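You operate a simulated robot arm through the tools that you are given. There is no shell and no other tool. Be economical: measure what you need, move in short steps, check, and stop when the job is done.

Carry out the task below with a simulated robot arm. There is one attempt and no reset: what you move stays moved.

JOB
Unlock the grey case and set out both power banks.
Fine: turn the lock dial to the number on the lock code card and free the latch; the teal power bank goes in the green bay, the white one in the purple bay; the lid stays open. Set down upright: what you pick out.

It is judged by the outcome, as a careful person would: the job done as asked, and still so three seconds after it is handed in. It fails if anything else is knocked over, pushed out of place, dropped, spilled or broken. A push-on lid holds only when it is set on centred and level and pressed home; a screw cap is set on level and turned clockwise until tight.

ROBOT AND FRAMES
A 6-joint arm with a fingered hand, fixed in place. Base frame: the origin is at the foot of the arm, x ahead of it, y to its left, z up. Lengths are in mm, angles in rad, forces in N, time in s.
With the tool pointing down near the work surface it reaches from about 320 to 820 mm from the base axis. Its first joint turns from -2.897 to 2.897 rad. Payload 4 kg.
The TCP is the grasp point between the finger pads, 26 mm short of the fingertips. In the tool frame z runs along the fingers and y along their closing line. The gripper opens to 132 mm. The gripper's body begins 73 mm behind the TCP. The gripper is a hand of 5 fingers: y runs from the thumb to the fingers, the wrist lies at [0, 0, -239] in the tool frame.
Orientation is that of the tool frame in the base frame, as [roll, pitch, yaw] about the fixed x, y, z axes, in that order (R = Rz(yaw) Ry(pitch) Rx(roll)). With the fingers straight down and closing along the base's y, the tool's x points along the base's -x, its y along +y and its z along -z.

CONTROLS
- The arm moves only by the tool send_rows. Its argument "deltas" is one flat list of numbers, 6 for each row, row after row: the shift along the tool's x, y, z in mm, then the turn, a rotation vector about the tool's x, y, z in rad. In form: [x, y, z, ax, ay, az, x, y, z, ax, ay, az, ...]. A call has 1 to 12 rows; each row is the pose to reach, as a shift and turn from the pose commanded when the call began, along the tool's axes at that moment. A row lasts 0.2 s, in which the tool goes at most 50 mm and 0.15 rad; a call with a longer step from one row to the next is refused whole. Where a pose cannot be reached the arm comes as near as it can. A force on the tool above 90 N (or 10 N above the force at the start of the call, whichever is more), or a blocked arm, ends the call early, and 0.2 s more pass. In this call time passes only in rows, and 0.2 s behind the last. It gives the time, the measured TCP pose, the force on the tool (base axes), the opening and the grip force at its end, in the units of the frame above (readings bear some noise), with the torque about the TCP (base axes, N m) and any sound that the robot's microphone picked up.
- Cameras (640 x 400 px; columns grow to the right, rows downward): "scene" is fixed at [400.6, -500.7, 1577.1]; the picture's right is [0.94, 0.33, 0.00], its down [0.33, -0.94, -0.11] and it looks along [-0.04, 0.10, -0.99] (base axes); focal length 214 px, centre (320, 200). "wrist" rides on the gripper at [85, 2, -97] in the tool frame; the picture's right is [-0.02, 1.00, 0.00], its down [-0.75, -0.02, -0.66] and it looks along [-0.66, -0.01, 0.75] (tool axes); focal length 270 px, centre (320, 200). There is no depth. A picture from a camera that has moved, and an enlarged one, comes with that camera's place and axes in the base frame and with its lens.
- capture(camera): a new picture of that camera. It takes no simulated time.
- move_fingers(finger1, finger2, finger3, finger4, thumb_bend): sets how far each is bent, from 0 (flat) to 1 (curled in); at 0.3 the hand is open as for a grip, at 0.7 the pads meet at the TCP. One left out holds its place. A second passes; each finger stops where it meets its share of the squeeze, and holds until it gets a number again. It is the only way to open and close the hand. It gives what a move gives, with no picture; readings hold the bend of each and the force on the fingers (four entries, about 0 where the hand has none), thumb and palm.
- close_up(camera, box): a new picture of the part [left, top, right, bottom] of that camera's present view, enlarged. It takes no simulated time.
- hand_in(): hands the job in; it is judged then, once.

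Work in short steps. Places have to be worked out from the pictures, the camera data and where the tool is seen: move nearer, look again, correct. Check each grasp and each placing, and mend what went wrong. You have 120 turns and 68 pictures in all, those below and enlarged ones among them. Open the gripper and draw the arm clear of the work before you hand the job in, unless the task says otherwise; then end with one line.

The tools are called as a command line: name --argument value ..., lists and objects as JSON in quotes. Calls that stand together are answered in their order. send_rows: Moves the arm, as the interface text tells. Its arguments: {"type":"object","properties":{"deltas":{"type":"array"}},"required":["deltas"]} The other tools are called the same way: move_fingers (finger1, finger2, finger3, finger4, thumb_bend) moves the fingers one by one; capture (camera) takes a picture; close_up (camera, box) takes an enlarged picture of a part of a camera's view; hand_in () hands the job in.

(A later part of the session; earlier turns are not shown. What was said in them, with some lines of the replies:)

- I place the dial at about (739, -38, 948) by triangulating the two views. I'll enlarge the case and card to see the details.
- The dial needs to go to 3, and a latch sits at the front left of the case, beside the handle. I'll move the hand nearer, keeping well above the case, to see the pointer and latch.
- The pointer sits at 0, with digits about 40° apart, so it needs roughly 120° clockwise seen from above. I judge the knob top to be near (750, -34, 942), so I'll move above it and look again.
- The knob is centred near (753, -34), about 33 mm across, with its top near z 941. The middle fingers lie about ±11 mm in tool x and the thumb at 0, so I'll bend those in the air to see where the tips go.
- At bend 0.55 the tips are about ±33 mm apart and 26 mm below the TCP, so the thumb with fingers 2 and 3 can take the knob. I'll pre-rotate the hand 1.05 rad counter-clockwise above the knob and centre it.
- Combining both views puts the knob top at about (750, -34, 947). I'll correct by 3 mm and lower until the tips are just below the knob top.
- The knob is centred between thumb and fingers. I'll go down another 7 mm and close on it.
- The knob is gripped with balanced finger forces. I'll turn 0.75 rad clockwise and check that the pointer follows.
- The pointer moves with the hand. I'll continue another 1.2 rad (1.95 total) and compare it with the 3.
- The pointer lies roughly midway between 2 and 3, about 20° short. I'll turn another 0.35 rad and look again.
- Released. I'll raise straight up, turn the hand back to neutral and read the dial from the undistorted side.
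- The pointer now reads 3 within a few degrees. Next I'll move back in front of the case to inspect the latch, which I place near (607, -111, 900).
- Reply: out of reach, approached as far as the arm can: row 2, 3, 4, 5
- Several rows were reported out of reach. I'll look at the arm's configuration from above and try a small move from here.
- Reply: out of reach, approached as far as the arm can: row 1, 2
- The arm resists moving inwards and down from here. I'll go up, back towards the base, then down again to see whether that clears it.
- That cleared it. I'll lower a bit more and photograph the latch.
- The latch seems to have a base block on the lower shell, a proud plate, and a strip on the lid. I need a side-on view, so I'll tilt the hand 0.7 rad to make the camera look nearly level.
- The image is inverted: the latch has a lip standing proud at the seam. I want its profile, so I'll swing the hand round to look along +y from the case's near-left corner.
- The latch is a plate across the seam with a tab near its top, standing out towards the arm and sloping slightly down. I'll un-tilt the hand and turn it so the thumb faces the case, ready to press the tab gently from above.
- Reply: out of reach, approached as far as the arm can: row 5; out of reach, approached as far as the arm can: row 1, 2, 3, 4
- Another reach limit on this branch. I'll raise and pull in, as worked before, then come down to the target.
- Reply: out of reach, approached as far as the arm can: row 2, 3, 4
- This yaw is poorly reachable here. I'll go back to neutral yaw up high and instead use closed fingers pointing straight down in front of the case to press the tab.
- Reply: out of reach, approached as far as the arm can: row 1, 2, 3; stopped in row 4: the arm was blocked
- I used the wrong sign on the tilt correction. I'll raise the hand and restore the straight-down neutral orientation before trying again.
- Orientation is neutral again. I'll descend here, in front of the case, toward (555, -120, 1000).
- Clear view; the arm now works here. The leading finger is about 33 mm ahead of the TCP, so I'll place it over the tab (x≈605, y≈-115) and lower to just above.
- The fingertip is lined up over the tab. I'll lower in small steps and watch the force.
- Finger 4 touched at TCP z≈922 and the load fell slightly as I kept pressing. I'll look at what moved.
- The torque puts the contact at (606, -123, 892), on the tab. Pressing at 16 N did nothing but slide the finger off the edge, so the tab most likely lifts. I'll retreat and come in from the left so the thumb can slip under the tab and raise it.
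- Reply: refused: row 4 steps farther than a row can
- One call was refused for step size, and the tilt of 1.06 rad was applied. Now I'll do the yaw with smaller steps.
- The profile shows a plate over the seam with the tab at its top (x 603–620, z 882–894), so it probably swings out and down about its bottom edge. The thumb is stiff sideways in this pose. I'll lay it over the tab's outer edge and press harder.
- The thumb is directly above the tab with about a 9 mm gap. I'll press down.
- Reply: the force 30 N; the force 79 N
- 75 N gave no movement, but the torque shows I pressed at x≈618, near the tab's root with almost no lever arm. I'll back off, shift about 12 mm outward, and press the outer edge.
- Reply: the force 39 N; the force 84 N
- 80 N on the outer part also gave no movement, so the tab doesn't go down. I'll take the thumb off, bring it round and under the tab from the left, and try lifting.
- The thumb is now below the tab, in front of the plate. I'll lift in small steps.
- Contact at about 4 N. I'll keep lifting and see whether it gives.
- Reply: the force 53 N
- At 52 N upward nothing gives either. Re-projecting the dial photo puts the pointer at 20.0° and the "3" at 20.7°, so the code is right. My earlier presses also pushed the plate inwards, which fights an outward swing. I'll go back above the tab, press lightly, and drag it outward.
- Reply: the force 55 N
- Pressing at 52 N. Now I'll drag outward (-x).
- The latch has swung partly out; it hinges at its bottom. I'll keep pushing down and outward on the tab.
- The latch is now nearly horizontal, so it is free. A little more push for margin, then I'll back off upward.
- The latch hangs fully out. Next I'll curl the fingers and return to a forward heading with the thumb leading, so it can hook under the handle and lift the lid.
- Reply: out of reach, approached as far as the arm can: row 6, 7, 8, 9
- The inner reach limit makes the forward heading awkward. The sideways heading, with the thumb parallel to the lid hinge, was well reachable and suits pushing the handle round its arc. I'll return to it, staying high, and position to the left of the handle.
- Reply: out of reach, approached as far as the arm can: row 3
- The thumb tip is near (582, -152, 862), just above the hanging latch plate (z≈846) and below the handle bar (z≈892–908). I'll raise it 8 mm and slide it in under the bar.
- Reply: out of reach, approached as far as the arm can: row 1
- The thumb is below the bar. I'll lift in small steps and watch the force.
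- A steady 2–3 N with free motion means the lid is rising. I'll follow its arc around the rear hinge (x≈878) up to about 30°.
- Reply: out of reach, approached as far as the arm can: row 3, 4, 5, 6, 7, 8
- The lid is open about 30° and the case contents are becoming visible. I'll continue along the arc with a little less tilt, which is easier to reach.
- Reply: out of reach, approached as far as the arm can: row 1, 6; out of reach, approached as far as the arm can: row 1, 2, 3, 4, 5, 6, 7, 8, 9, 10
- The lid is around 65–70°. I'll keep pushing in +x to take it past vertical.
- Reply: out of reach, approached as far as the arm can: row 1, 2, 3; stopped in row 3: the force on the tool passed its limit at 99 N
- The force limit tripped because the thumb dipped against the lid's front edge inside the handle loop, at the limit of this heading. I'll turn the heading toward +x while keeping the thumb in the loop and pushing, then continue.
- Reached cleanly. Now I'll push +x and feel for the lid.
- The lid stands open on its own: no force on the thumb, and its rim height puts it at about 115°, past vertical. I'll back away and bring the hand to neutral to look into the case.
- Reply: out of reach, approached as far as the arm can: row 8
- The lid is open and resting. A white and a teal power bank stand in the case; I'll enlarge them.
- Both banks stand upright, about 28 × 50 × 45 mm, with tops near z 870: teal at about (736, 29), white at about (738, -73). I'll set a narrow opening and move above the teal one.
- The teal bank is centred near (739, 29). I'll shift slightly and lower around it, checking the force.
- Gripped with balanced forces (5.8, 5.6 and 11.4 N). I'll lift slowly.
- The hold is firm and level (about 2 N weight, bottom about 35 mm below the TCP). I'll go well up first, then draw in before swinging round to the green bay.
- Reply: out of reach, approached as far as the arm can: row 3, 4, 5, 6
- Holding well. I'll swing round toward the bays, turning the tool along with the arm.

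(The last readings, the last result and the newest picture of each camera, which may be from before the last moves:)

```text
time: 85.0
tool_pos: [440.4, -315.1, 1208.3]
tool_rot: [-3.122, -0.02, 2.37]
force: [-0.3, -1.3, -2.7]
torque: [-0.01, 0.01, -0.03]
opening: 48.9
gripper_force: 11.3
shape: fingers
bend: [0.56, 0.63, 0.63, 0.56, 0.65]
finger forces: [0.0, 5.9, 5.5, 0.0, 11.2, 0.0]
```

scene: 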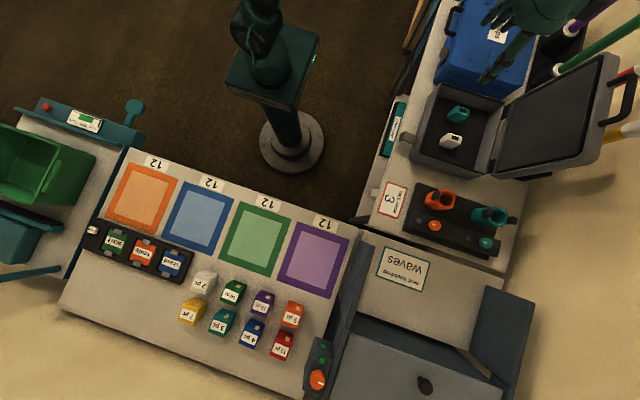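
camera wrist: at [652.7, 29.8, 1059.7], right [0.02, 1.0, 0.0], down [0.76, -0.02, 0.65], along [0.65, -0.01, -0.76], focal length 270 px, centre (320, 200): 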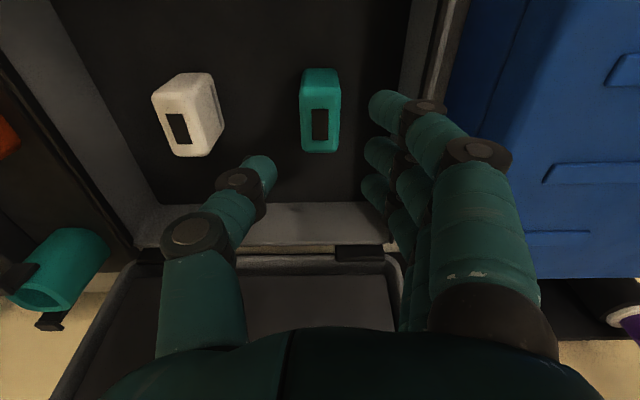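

send_rows --deltas '[-4.6, -39.9, 15, 0, 0, 0.08, -9.2, -79.8, 30, 0, 0, 0.16, -13.8, -119.6, 45, 0, 0, 0.24, -18.4, -159.5, 60, 0, 0, 0.32, -23, -199.4, 80, 0, 0, 0.4, -27.6, -239.3, 100, 0, 0, 0.48, -32.2, -279.2, 120, 0, 0, 0.56, -36.8, -319, 140, 0, 0, 0.64, -41.4, -358.9, 160, 0, 0, 0.72, -46, -398.8, 185, 0, 0, 0.8]'

capture --camera "wrist"

```text
time: 87.2
tool_pos: [193.7, -643.0, 1038.0]
tool_rot: [-3.112, -0.004, 1.57]
force: [-0.3, 0.5, -1.8]
torque: [-0.02, 0.01, -0.01]
opening: 49.1
gripper_force: 11.3
shape: fingers
bend: [0.56, 0.63, 0.63, 0.56, 0.65]
finger forces: [0.1, 5.7, 5.5, 0.0, 11.1, 0.1]
out of reach, approached as far as the arm can: row 4, 5, 6, 7, 8, 9, 10
```

```text
7 pictures are left
camera wrist: at [198.1, -558.4, 1134.3], right [1.0, -0.02, -0.03], down [0.0, -0.76, 0.66], along [-0.04, -0.66, -0.75], focal length 270 px, centre (320, 200)
```

wrist: 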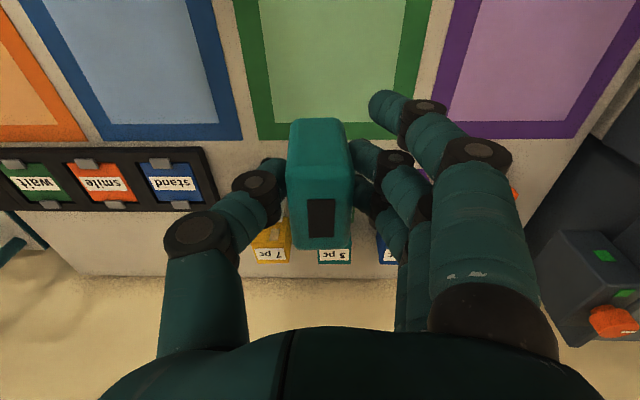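

The hand is above the green bay, whose centre I put at about (199, -633). I'll correct the small tilt picked up in the swing and descend toward the desk (estimated z≈795).

send_rows --deltas '[8, 5, 38, -0.03, 0.026, 0, 8, 5, 76, -0.03, 0.026, 0, 8, 5, 114, -0.03, 0.026, 0, 8, 5, 150, -0.03, 0.026, 0, 8, 5, 183, -0.03, 0.026, 0]'

```text
time: 88.4
tool_pos: [210.8, -702.3, 872.6]
tool_rot: [-3.141, -0.03, 1.569]
force: [-0.8, 0.7, -0.1]
torque: [-0.03, -0.03, -0.05]
opening: 49.2
gripper_force: 10.9
shape: fingers
bend: [0.56, 0.63, 0.63, 0.56, 0.65]
finger forces: [0.1, 5.6, 5.5, 0.0, 11.1, 0.1]
out of reach, approached as far as the arm can: row 1, 2, 3, 4, 5
```

The arm was pushed outward to y=-702 by the same inner limit, so I won't place here. I'll go up and in, then descend close to the base before moving out, which worked for the latch.

send_rows --deltas '[0, 0, -45, 0, 0, 0, 0, 0, -90, 0, 0, 0, 0, 0, -135, 0, 0, 0, 20, -5, -175, 0, 0, 0, 50, -14, -210, 0, 0, 0, 80, -23, -245, 0, 0, 0, 110, -32, -280, 0, 0, 0, 140, -41, -315, 0, 0, 0, 181, -52, -330, 0, 0, 0]'

send_rows --deltas '[10, -3, 30, 0, 0, 0, 15, -5, 65, 0, 0, 0, 15, -5, 105, 0, 0, 0, 15, -5, 145, 0, 0, 0]'

```text
time: 90.4
tool_pos: [158.0, -530.9, 1206.8]
tool_rot: [3.14, -0.028, 1.569]
force: [0.0, -0.2, -2.1]
torque: [0.02, 0.01, 0.03]
opening: 48.7
gripper_force: 11.9
shape: fingers
bend: [0.56, 0.63, 0.63, 0.56, 0.66]
finger forces: [0.0, 5.8, 5.7, 0.0, 11.5, 0.0]
out of reach, approached as far as the arm can: row 6
```

```text
time: 91.4
tool_pos: [142.7, -531.2, 1153.2]
tool_rot: [-3.141, -0.031, 1.57]
force: [0.3, 1.4, -1.4]
torque: [-0.02, -0.01, 0.01]
opening: 48.8
gripper_force: 11.1
shape: fingers
bend: [0.56, 0.63, 0.63, 0.56, 0.66]
finger forces: [0.1, 5.8, 5.6, 0.0, 11.4, 0.0]
out of reach, approached as far as the arm can: row 1, 2, 3, 4
```

Still on the wrong side of that limit. I'll go back up, draw in further, and then descend in larger steps.

send_rows --deltas '[0, 0, -45, 0, 0, 0, 30, 0, -60, 0, 0, 0, 75, 0, -60, 0, 0, 0, 80, 0, -15, 0, 0, 0, 80, 0, 30, 0, 0, 0, 80, 0, 75, 0, 0, 0]'

```text
time: 92.8
tool_pos: [132.3, -468.8, 1191.2]
tool_rot: [3.141, -0.03, 1.568]
force: [-0.5, 0.5, -1.6]
torque: [-0.06, -0.02, -0.01]
opening: 49.1
gripper_force: 11.5
shape: fingers
bend: [0.56, 0.63, 0.63, 0.56, 0.66]
finger forces: [0.0, 5.7, 5.6, 0.1, 11.4, 0.0]
out of reach, approached as far as the arm can: row 4, 5, 6
```

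I'll mimic the relation that worked before (tool yaw slightly ahead of the arm angle) by turning 0.45 rad, then try the descent.

send_rows --deltas '[0, 0, -40, 0, 0, -0.15, 0, 0, -70, 0, 0, -0.3, -30, 5, -80, 0, 0, -0.45, -60, 10, -80, 0, 0, -0.45, -60, 10, -40, 0, 0, -0.45, -60, 10, 0, 0, 0, -0.45, -60, 10, 45, 0, 0, -0.45]'

```text
time: 94.4
tool_pos: [162.8, -537.5, 1156.9]
tool_rot: [-3.139, -0.032, 2.119]
force: [-8.6, 4.1, -0.8]
torque: [-0.4, -0.55, -0.09]
opening: 49.2
gripper_force: 11.4
shape: fingers
bend: [0.56, 0.63, 0.63, 0.56, 0.66]
finger forces: [0.0, 5.7, 5.5, 0.0, 11.8, 0.1]
out of reach, approached as far as the arm can: row 1, 7
```

Only the first and last rows were limited this time. I'll continue down gently.

send_rows --deltas '[0, 0, 10, 0, 0, 0, 0, 0, 30, 0, 0, 0, 0, 0, 60, 0, 0, 0]'

```text
time: 95.2
tool_pos: [186.0, -549.1, 1127.1]
tool_rot: [3.14, -0.034, 1.988]
force: [-0.8, 1.2, -1.3]
torque: [-0.05, 0.02, 0.04]
opening: 49.3
gripper_force: 11.2
shape: fingers
bend: [0.56, 0.63, 0.63, 0.56, 0.66]
finger forces: [0.1, 5.7, 5.7, 0.1, 11.3, 0.1]
out of reach, approached as far as the arm can: row 1, 2, 3
```

I suspect a wrist singularity, with the forearm vertical while the tool points down. Rolling the hand sideways as I cross it should let the wrist flip, as happened by accident earlier. I'll try that.

send_rows --deltas '[0, 0, -10, -0.14, 0, 0, 0, 0, -20, -0.28, 0, 0, 0, 0, -20, -0.4, 0, 0, 20, 0, 0, -0.4, 0, 0, 40, 0, 25, -0.4, 0, 0, 60, 0, 50, -0.4, 0, 0, 60, 0, 80, -0.4, 0, 0]'

```text
time: 96.8
tool_pos: [186.0, -555.1, 1154.5]
tool_rot: [2.729, -0.029, 2.02]
force: [0.0, 0.6, -1.5]
torque: [-0.01, 0.03, -0.02]
opening: 49.3
gripper_force: 11.4
shape: fingers
bend: [0.56, 0.63, 0.63, 0.56, 0.66]
finger forces: [0.1, 5.6, 5.6, 0.1, 11.8, 0.1]
out of reach, approached as far as the arm can: row 3, 4, 5, 6, 7
```

No luck there. The crossing worked reliably in front of the case, so I'll go back there with the bank held high, cross over, and then swing to the bay on the good side. First I'll unroll and rise.

send_rows --deltas '[0, 8, -18, 0.14, 0, 0, 0, 16, -37, 0.28, 0, 0, 0, 20, -48, 0.41, 0, 0]'

```text
time: 97.6
tool_pos: [184.2, -559.7, 1201.7]
tool_rot: [3.106, -0.027, 2.018]
force: [1.2, -0.5, -1.5]
torque: [0.01, 0.03, -0.03]
opening: 49.2
gripper_force: 11.2
shape: fingers
bend: [0.56, 0.63, 0.63, 0.56, 0.66]
finger forces: [0.0, 5.4, 5.4, 0.0, 11.0, 0.0]
out of reach, approached as far as the arm can: row 3
```

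send_rows --deltas '[-5.2, 38.6, 0, 0, 0, -0.066, -8.2, 78.1, 0, 0, 0, -0.132, -8.4, 117.1, 0, 0, 0, -0.199, -6.2, 156.5, 0, 0, 0, -0.265, -1.1, 195.6, 0, 0, 0, -0.331, 6.3, 234.6, 0, 0, 0, -0.397, 16.4, 273.1, 0, 0, 0, -0.463, 29.2, 310.9, 0, 0, 0, -0.53]'

```text
time: 99.4
tool_pos: [452.6, -396.8, 1204.3]
tool_rot: [3.127, -0.019, 2.548]
force: [0.3, -0.6, -1.3]
torque: [-0.01, 0.03, 0.02]
opening: 49.0
gripper_force: 10.7
shape: fingers
bend: [0.56, 0.63, 0.63, 0.56, 0.66]
finger forces: [0.1, 5.4, 5.3, 0.0, 10.8, 0.1]
```

I'll try the crossing here first, with a little more yaw lead, since this is partway.

send_rows --deltas '[30, 4, 0, 0, 0, -0.15, 60, 8, 0, 0, 0, -0.3, 80, 10, 40, 0, 0, -0.3, 80, 10, 80, 0, 0, -0.3, 80, 10, 100, 0, 0, -0.3]'

```text
time: 100.6
tool_pos: [390.4, -341.0, 1105.3]
tool_rot: [3.121, -0.013, 2.848]
force: [0.6, 1.0, -0.4]
torque: [0.03, -0.02, 0.02]
opening: 48.8
gripper_force: 10.2
shape: fingers
bend: [0.56, 0.63, 0.63, 0.56, 0.66]
finger forces: [0.0, 5.2, 5.1, 0.0, 10.2, 0.0]
out of reach, approached as far as the arm can: row 3
```

Crossed to the inner side without losing the bank. Now I'll swing round to the bay direction at this radius.

send_rows --deltas '[14.5, -39.4, 5, 0, 0, 0.08, 32.1, -77.8, 10, 0, 0, 0.16, 52.7, -115.1, 15, 0, 0, 0.24, 76.7, -151, 20, 0, 0, 0.32, 103.8, -185.2, 25, 0, 0, 0.4, 133.7, -217.3, 30, 0, 0, 0.48, 166, -246.8, 35, 0, 0, 0.56]'

```text
time: 102.2
tool_pos: [160.9, -531.3, 1067.4]
tool_rot: [3.132, -0.023, 2.29]
force: [-0.1, 1.0, -1.4]
torque: [0.01, 0.0, 0.06]
opening: 49.1
gripper_force: 10.1
shape: fingers
bend: [0.56, 0.63, 0.63, 0.56, 0.66]
finger forces: [0.1, 5.2, 5.1, 0.0, 10.4, 0.0]
```

send_rows --deltas '[-19, -7, 35, 0.01, 0.007, 0, -38, -13, 72, 0.01, 0.007, 0, -57, -20, 110, 0.01, 0.007, 0, -77, -27, 148, 0.01, 0.007, 0, -96, -33, 187, 0.01, 0.007, 0]'

send_rows --deltas '[0, 0, 0, 0, 0, 0.12, 0, 0, 0, 0, 0, 0.24]'

```text
time: 103.4
tool_pos: [196.9, -620.4, 878.1]
tool_rot: [-3.14, -0.027, 2.29]
force: [0.3, -0.2, -1.6]
torque: [0.01, 0.01, -0.02]
opening: 49.1
gripper_force: 9.4
shape: fingers
bend: [0.56, 0.63, 0.63, 0.56, 0.66]
finger forces: [0.0, 5.2, 5.2, 0.0, 10.3, 0.0]
```

```text
time: 104.0
tool_pos: [195.6, -620.8, 878.7]
tool_rot: [-3.133, -0.028, 2.046]
force: [0.6, 0.6, -2.3]
torque: [0.0, -0.02, 0.0]
opening: 48.9
gripper_force: 9.8
shape: fingers
bend: [0.56, 0.63, 0.63, 0.56, 0.66]
finger forces: [0.0, 5.2, 5.1, 0.1, 10.2, 0.1]
```

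The arm is at the bay and yaw is free here. I'll finish aligning the bank with the bay and take a check picture.

send_rows --deltas '[0, 0, 0, 0, 0, 0.12, 0, 0, 0, 0, 0, 0.24, 0, 0, 0, 0, 0, 0.36, 0, 0, 0, 0, 0, 0.475]'

capture --camera "wrist"

```text
time: 105.0
tool_pos: [196.7, -619.1, 878.7]
tool_rot: [-3.122, -0.021, 1.573]
force: [0.3, -0.6, -2.2]
torque: [0.04, -0.01, 0.01]
opening: 48.9
gripper_force: 10.0
shape: fingers
bend: [0.56, 0.63, 0.63, 0.56, 0.66]
finger forces: [0.1, 5.2, 5.2, 0.1, 10.2, 0.0]
```

```text
6 pictures are left
camera wrist: at [200.6, -537.3, 975.7], right [1.0, -0.02, -0.02], down [0.0, -0.77, 0.64], along [-0.03, -0.64, -0.77], focal length 270 px, centre (320, 200)
```

wrist: 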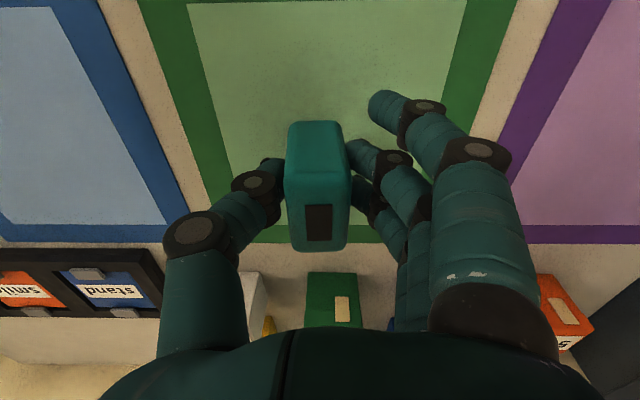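

Centred in the green bay; two views agree the desk is at z≈796, so contact should come near TCP z≈831. I'll level the bank and descend, slowing at the end.

send_rows --deltas '[0, 2, 15, -0.02, 0.009, 0, 0, 2, 28, -0.02, 0.009, 0, 0, 2, 38, -0.02, 0.009, 0]'

send_rows --deltas '[0, 0, 2.5, 0, 0, 0, 0, 0, 5, 0, 0, 0]'

send_rows --deltas '[0, 0, 2, 0, 0, 0, 0, 0, 4, 0, 0, 0]'

```text
time: 105.8
tool_pos: [197.4, -619.8, 842.4]
tool_rot: [3.139, -0.027, 1.573]
force: [-1.4, 2.8, 22.7]
torque: [0.07, 0.11, 0.01]
opening: 49.9
gripper_force: 15.6
shape: fingers
bend: [0.56, 0.65, 0.65, 0.56, 0.66]
finger forces: [0.0, 7.5, 7.4, 0.1, 16.3, 0.0]
```

```text
time: 106.4
tool_pos: [197.1, -619.5, 837.0]
tool_rot: [3.14, -0.029, 1.576]
force: [-1.2, -2.9, 22.9]
torque: [-0.05, 0.02, 0.01]
opening: 49.9
gripper_force: 15.5
shape: fingers
bend: [0.56, 0.65, 0.65, 0.56, 0.66]
finger forces: [0.1, 7.7, 7.6, 0.0, 15.9, 0.0]
```

```text
time: 107.0
tool_pos: [197.7, -618.4, 833.0]
tool_rot: [-3.142, -0.028, 1.574]
force: [-1.5, 1.6, 42.7]
torque: [-0.75, -0.63, 0.14]
opening: 50.1
gripper_force: 26.3
shape: fingers
bend: [0.56, 0.66, 0.66, 0.61, 0.66]
finger forces: [0.0, 6.8, 6.6, 22.0, 16.7, 0.0]
```

The bank touched down early and the fingers slid down it; finger 4 is now on the desk. I'll rise a few mm to unload, then open.

send_rows --deltas '[0, 0, -4, 0, 0, 0, 0, 0, -7, 0, 0, 0]'

move_fingers --finger1 0.5 --finger2 0.5 --finger3 0.5 --finger4 0.5 --thumb_bend 0.5

close_up --camera "wrist" --box '[160, 40, 480, 240]'

```text
time: 107.6
tool_pos: [197.3, -616.4, 835.5]
tool_rot: [-3.139, -0.034, 1.575]
force: [-1.1, 0.0, -0.4]
torque: [0.02, -0.01, -0.04]
opening: 49.8
gripper_force: 11.4
shape: fingers
bend: [0.56, 0.64, 0.65, 0.56, 0.66]
finger forces: [0.0, 5.6, 5.7, 0.1, 11.6, 0.0]
```

```text
time: 108.6
tool_pos: [197.8, -619.4, 838.2]
tool_rot: [3.141, -0.032, 1.575]
force: [-0.4, -0.1, 0.2]
torque: [-0.01, -0.01, 0.03]
opening: 74.3
gripper_force: 0.0
shape: fingers
bend: [0.5, 0.5, 0.5, 0.5, 0.5]
finger forces: [0.0, 0.0, 0.1, 0.0, 0.0, 0.0]
```

```text
2.00 times, centred on (320, 140) of wrist
camera zoom: at [200.0, -537.2, 936.2], right [1.0, -0.02, 0.0], down [-0.01, -0.77, 0.63], along [-0.01, -0.63, -0.77], focal length 541 px, centre (320, 320)
```

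zoom: 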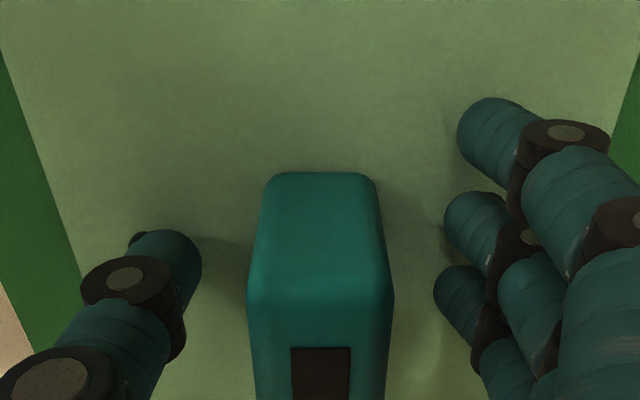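

The teal bank stands upright in the green bay and is released. I'll lift straight off and retrace my route back for the white one.

send_rows --deltas '[0, 0, -40, 0, 0, 0, 0, 0, -80, 0, 0, -0.1, 22, -9, -115, 0, 0, -0.24, 44, -18, -150, 0, 0, -0.38, 66, -27, -190, 0, 0, -0.52, 88, -36, -229, 0, 0, -0.66, 88, -36, -229, 0, 0, -0.72]'

```text
time: 110.2
tool_pos: [160.9, -537.3, 1071.5]
tool_rot: [3.121, -0.023, 2.297]
force: [-0.5, 0.4, 0.1]
torque: [-0.01, 0.0, -0.04]
opening: 74.1
gripper_force: 0.1
shape: fingers
bend: [0.5, 0.5, 0.5, 0.5, 0.5]
finger forces: [0.0, 0.0, 0.0, 0.1, 0.0, 0.0]
```

send_rows --deltas '[-6.9, 45.4, -5, 0, 0, -0.08, -15.6, 88.4, -10, 0, 0, -0.16, -20.7, 131.8, -15, 0, 0, -0.24, -21.9, 175.3, -20, 0, 0, -0.32, -18.9, 218.6, -25, 0, 0, -0.4, -13.5, 260.8, -30, 0, 0, -0.48, -5.5, 301.4, -35, 0, 0, -0.55]'

send_rows --deltas '[0, 0, -40, 0, 0, 0, 0, 0, -80, 0, 0, 0, -20, -9, -105, 0, 0, 0, -50, -22, -105, 0, 0, 0, -75, -36, -105, 0, 0, 0]'

```text
time: 111.8
tool_pos: [391.2, -343.3, 1111.2]
tool_rot: [3.112, -0.008, 2.845]
force: [0.0, 0.1, 0.6]
torque: [-0.02, -0.02, -0.04]
opening: 74.3
gripper_force: 0.0
shape: fingers
bend: [0.5, 0.5, 0.5, 0.5, 0.5]
finger forces: [0.0, 0.1, 0.0, 0.0, 0.0, 0.1]
```

```text
time: 113.0
tool_pos: [452.2, -403.6, 1215.5]
tool_rot: [3.113, -0.007, 2.845]
force: [-0.7, 0.7, 1.3]
torque: [0.03, 0.02, 0.0]
opening: 74.6
gripper_force: 0.0
shape: fingers
bend: [0.5, 0.5, 0.5, 0.5, 0.5]
finger forces: [0.0, 0.1, 0.0, 0.0, 0.0, 0.0]
```

send_rows --deltas '[-9, 36, 2, 0, 0, -0.05, -19, 71, 3, 0.01, 0, -0.1, -28, 107, 5, 0.01, 0, -0.15, -39, 145, 8, 0.02, 0, -0.2, -50, 183, 11, 0.028, 0, -0.25, -61, 221, 15, 0.028, 0, -0.297, -73, 256, 21, 0.028, 0, -0.297, -85, 291, 28, 0.028, 0, -0.297, -97, 326, 35, 0.028, 0, -0.297, -120, 354, 63, 0.028, 0, -0.297, -142, 382, 90, 0.028, 0, -0.297]'

move_fingers --finger1 0.56 --finger2 0.56 --finger3 0.56 --finger4 0.56 --thumb_bend 0.56

```text
time: 115.4
tool_pos: [698.4, -75.7, 1135.2]
tool_rot: [3.138, -0.002, -3.141]
force: [-1.1, -0.5, -0.3]
torque: [0.02, 0.02, 0.02]
opening: 74.4
gripper_force: 0.0
shape: fingers
bend: [0.5, 0.5, 0.5, 0.5, 0.5]
finger forces: [0.0, 0.0, 0.1, 0.0, 0.1, 0.0]
```

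```text
time: 116.4
tool_pos: [699.3, -75.0, 1133.7]
tool_rot: [3.138, -0.005, -3.141]
force: [0.9, -0.1, 0.4]
torque: [0.02, -0.02, -0.01]
opening: 57.6
gripper_force: 0.0
shape: fingers
bend: [0.56, 0.56, 0.56, 0.56, 0.56]
finger forces: [0.1, 0.0, 0.0, 0.0, 0.0, 0.0]
```

send_rows --deltas '[-11, 0, 43, 0, 0, 0, -22, -1, 86, 0, 0, 0, -33, -1, 128, 0, 0, 0, -42, -1.5, 168, 0, 0, 0]'

capture --camera "wrist"

```text
time: 117.4
tool_pos: [741.3, -78.5, 967.4]
tool_rot: [3.139, -0.001, -3.141]
force: [-0.3, -0.4, 0.7]
torque: [0.01, 0.01, 0.0]
opening: 57.1
gripper_force: 0.1
shape: fingers
bend: [0.56, 0.56, 0.56, 0.56, 0.56]
finger forces: [0.0, 0.0, 0.0, 0.0, 0.0, 0.0]
```

```text
4 pictures are left
camera wrist: at [657.6, -76.4, 1063.0], right [0.02, 1.0, 0.0], down [0.75, -0.02, 0.66], along [0.66, -0.01, -0.75], focal length 270 px, centre (320, 200)
```

wrist: 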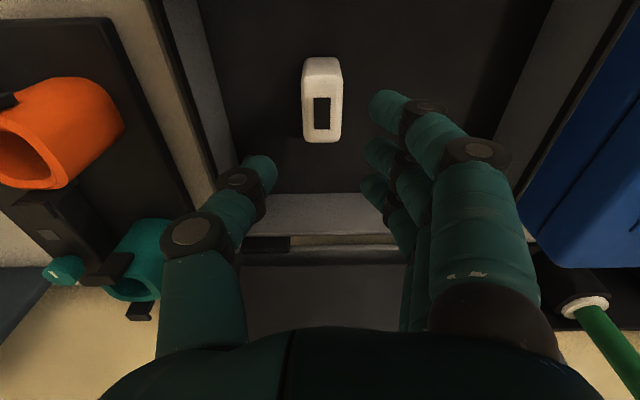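

The white bank is directly below at about (742, -76). I'll lower around it and grip as before.

send_rows --deltas '[0, 2, 30, 0, 0, 0, 0, 2, 60, 0, 0, 0, 0, 2, 85, 0, 0, 0, 0, 2, 101, 0, 0, 0]'

move_fingers --finger2 0.7 --finger3 0.7 --thumb_bend 0.7

```text
time: 118.4
tool_pos: [752.0, -74.3, 867.9]
tool_rot: [3.141, -0.008, 3.135]
force: [0.4, -0.3, -0.6]
torque: [0.0, 0.04, 0.0]
opening: 57.0
gripper_force: 0.0
shape: fingers
bend: [0.56, 0.56, 0.56, 0.56, 0.56]
finger forces: [0.0, 0.0, 0.0, 0.0, 0.0, 0.0]
out of reach, approached as far as the arm can: row 3, 4
```

```text
time: 119.4
tool_pos: [752.1, -73.8, 867.1]
tool_rot: [3.14, -0.007, 3.135]
force: [-0.3, -0.6, -0.3]
torque: [0.0, -0.05, 0.02]
opening: 49.2
gripper_force: 11.5
shape: fingers
bend: [0.56, 0.63, 0.63, 0.56, 0.65]
finger forces: [0.0, 5.6, 5.8, 0.1, 11.5, 0.0]
```

Gripped, about 10 mm off centre because of the reach limit but evenly loaded. I'll lift straight up.

send_rows --deltas '[0, 0, -15, 0, 0, 0, 0, 0, -40, 0, 0, 0, 0, 0, -75, 0, 0, 0, 0, 0, -110, 0, 0, 0, 0, 0, -150, 0, 0, 0]'

close_up --camera "wrist" --box '[220, 60, 420, 220]'

```text
time: 120.6
tool_pos: [752.6, -73.2, 1016.2]
tool_rot: [3.139, -0.005, 3.141]
force: [0.5, -0.1, -1.8]
torque: [-0.02, -0.01, -0.01]
opening: 49.1
gripper_force: 11.1
shape: fingers
bend: [0.56, 0.63, 0.63, 0.56, 0.65]
finger forces: [0.0, 5.5, 5.9, 0.0, 11.4, 0.0]
```

```text
2.50 times, centred on (320, 140) of wrist
camera zoom: at [668.9, -72.1, 1112.7], right [0.02, 1.0, 0.0], down [0.76, -0.02, 0.65], along [0.65, -0.01, -0.76], focal length 676 px, centre (320, 350)
```

zoom: 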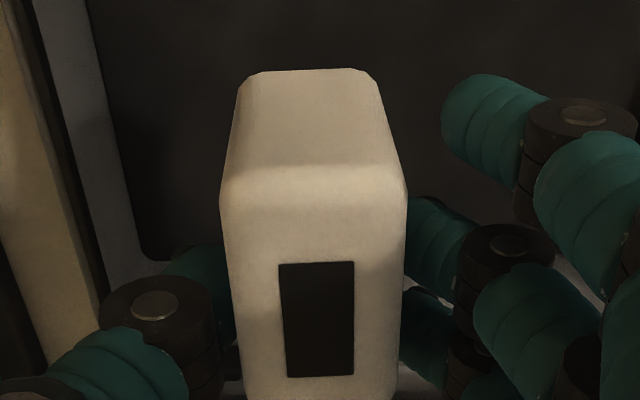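

Held level. The hand's yaw can stay neutral for the purple bay, so I'll rise and carry it in a straight line toward (420, -634).

send_rows --deltas '[0, 0, -45, 0, 0, 0, 0, 0, -90, 0, 0, 0, 0, 0, -135, 0, 0, 0, 22.9, -38.7, -140, 0, 0, 0, 45.8, -77.5, -140, 0, 0, 0, 68.7, -116.2, -140, 0, 0, 0, 91.6, -155, -140, 0, 0, 0, 114.5, -193.7, -140, 0, 0, 0, 137.4, -232.5, -140, 0, 0, 0, 160.3, -271.2, -140, 0, 0, 0, 183.2, -310, -140, 0, 0, 0, 206.1, -348.7, -140, 0, 0, 0]'

```text
time: 123.2
tool_pos: [546.3, -420.7, 1157.8]
tool_rot: [3.138, -0.005, -3.139]
force: [-0.2, -0.1, -0.8]
torque: [-0.02, -0.03, -0.02]
opening: 48.9
gripper_force: 11.9
shape: fingers
bend: [0.56, 0.63, 0.63, 0.56, 0.65]
finger forces: [0.0, 5.7, 5.9, 0.0, 11.3, 0.0]
out of reach, approached as far as the arm can: row 2, 3, 4
```

send_rows --deltas '[20, -36, 0, 0, 0, 0, 39, -72, 10, 0, 0, 0, 59, -108, 30, 0, 0, 0, 79, -145, 55, 0, 0, 0, 98, -181, 80, 0, 0, 0, 118, -217, 105, 0, 0, 0, 118, -217, 150, 0, 0, 0, 118, -217, 195, 0, 0, 0]'

```text
time: 125.0
tool_pos: [426.7, -640.2, 961.1]
tool_rot: [3.14, 0.001, 3.136]
force: [-0.6, 1.3, -2.8]
torque: [-0.02, 0.02, 0.02]
opening: 49.3
gripper_force: 10.6
shape: fingers
bend: [0.56, 0.63, 0.63, 0.56, 0.66]
finger forces: [0.0, 5.2, 5.6, 0.0, 10.8, 0.0]
```

capture --camera "wrist"

```text
2 pictures are left
camera wrist: at [343.0, -638.0, 1056.9], right [0.03, 1.0, 0.0], down [0.75, -0.02, 0.66], along [0.66, -0.02, -0.75], focal length 270 px, centre (320, 200)
```

wrist: 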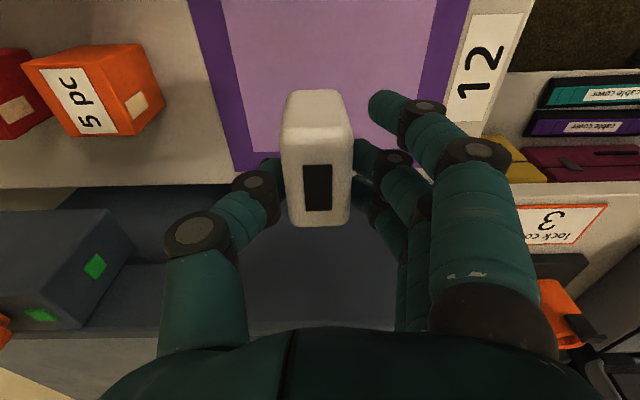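

The bay's edges confirm its centre near (420, -634), with the bank above it. I'll descend to just above contact.

send_rows --deltas '[0, 4, 30, 0, 0, 0, 0, 4, 60, 0, 0, 0, 0, 4, 85, 0, 0, 0, 0, 4, 102, 0, 0, 0]'

```text
time: 126.0
tool_pos: [427.7, -634.9, 858.9]
tool_rot: [3.137, -0.004, -3.141]
force: [0.2, 0.4, -1.4]
torque: [0.01, -0.01, -0.02]
opening: 48.9
gripper_force: 11.1
shape: fingers
bend: [0.56, 0.63, 0.63, 0.56, 0.66]
finger forces: [0.1, 5.3, 5.5, 0.0, 10.7, 0.0]
```

Still hanging freely (−1.4 N). A small step down.

send_rows --deltas '[0, 0, 3, 0, 0, 0, 0, 0, 6, 0, 0, 0]'

```text
time: 126.6
tool_pos: [427.4, -633.3, 853.4]
tool_rot: [3.139, -0.004, 3.14]
force: [0.4, 0.2, -2.1]
torque: [0.03, -0.02, -0.02]
opening: 48.9
gripper_force: 11.5
shape: fingers
bend: [0.56, 0.63, 0.63, 0.56, 0.66]
finger forces: [0.0, 5.3, 5.6, 0.1, 10.7, 0.0]
```

send_rows --deltas '[0, 0, 2, 0, 0, 0, 0, 0, 4, 0, 0, 0]'

```text
time: 127.2
tool_pos: [427.2, -634.9, 850.7]
tool_rot: [3.138, -0.003, -3.141]
force: [1.3, 0.6, 0.7]
torque: [0.03, 0.01, 0.01]
opening: 48.8
gripper_force: 11.7
shape: fingers
bend: [0.56, 0.64, 0.63, 0.56, 0.66]
finger forces: [0.1, 5.9, 5.3, 0.0, 11.6, 0.0]
```

The weight is coming off, so it is just touching. One more millimetre or so, then release.

send_rows --deltas '[0, 0, 1.5, 0, 0, 0]'

move_fingers --finger1 0.5 --finger2 0.5 --finger3 0.5 --finger4 0.5 --thumb_bend 0.5

send_rows --deltas '[0, 0, -30, 0, 0, 0, 0, 0, -70, 0, 0, 0, 0, 0, -115, 0, 0, 0, 0, 0, -160, 0, 0, 0, 0, 0, -205, 0, 0, 0, 0, 0, -250, 0, 0, 0, 0, 0, -290, 0, 0, 0]'

```text
time: 127.6
tool_pos: [425.9, -635.4, 849.5]
tool_rot: [3.14, -0.004, 3.141]
force: [1.3, 0.4, 8.4]
torque: [0.02, 0.01, 0.02]
opening: 49.3
gripper_force: 12.4
shape: fingers
bend: [0.56, 0.65, 0.64, 0.56, 0.66]
finger forces: [0.1, 6.7, 5.8, 0.0, 13.0, 0.0]
```

```text
time: 128.6
tool_pos: [427.0, -634.3, 848.6]
tool_rot: [3.138, -0.005, 3.141]
force: [-0.4, 0.5, 0.3]
torque: [-0.02, -0.01, -0.02]
opening: 74.1
gripper_force: 0.0
shape: fingers
bend: [0.5, 0.5, 0.5, 0.5, 0.5]
finger forces: [0.1, 0.0, 0.1, 0.0, 0.0, 0.1]
```

```text
time: 130.2
tool_pos: [413.9, -615.7, 1107.3]
tool_rot: [3.138, -0.004, -3.141]
force: [0.5, -0.5, -0.2]
torque: [-0.02, -0.01, 0.0]
opening: 74.2
gripper_force: 0.0
shape: fingers
bend: [0.5, 0.5, 0.5, 0.5, 0.5]
finger forces: [0.1, 0.1, 0.0, 0.0, 0.0, 0.1]
out of reach, approached as far as the arm can: row 6, 7
```

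Released and lifted clear. I'll draw the arm back toward its start pose so the scene camera can see everything.

send_rows --deltas '[0, 40, -20, 0, 0, 0, 0, 80, -40, 0, 0, 0, 0, 120, -60, 0, 0, 0, 5, 160, -80, 0, 0, 0, 10, 200, -100, 0, 0, 0, 15, 240, -120, 0, 0, 0, 20, 280, -140, 0, 0, 0, 20, 320, -160, 0, 0, 0, 20, 360, -180, 0, 0, 0]'

move_fingers --finger1 0.3 --finger2 0.3 --finger3 0.3 --finger4 0.3 --thumb_bend 0.3

capture --camera "scene"

```text
time: 132.2
tool_pos: [396.5, -255.8, 1289.3]
tool_rot: [3.137, -0.005, -3.141]
force: [-0.6, 0.4, -0.7]
torque: [0.02, 0.04, 0.0]
opening: 74.5
gripper_force: 0.0
shape: fingers
bend: [0.5, 0.5, 0.5, 0.5, 0.5]
finger forces: [0.1, 0.0, 0.1, 0.1, 0.0, 0.0]
```

```text
time: 133.2
tool_pos: [396.5, -255.8, 1289.0]
tool_rot: [3.139, -0.003, -3.141]
force: [0.1, -0.1, -0.3]
torque: [0.03, 0.01, 0.03]
opening: 138.2
gripper_force: 0.0
shape: fingers
bend: [0.3, 0.3, 0.3, 0.3, 0.3]
finger forces: [0.0, 0.0, 0.0, 0.0, 0.0, 0.0]
```

```text
1 pictures are left
```

scene: 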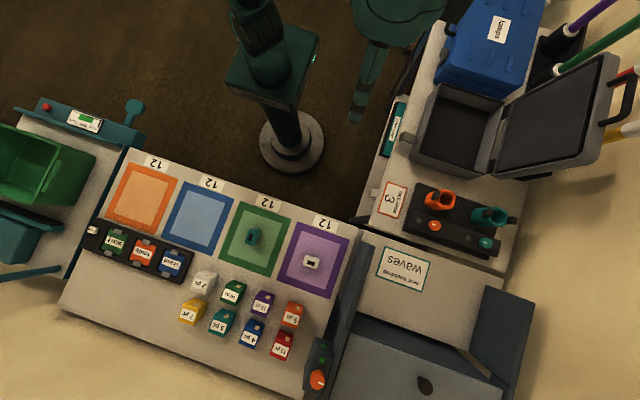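

The scene shows teal upright in the green bay, white upright in the purple bay, the lid open, and everything else where it was. The hand is open and clear, so I'm handing in.

hand_in

```text
The job is handed in.
```

The grey case is unlocked (dial at 3, latch freed) with its lid open, and the teal power bank stands upright in the green bay and the white one upright in the purple bay.
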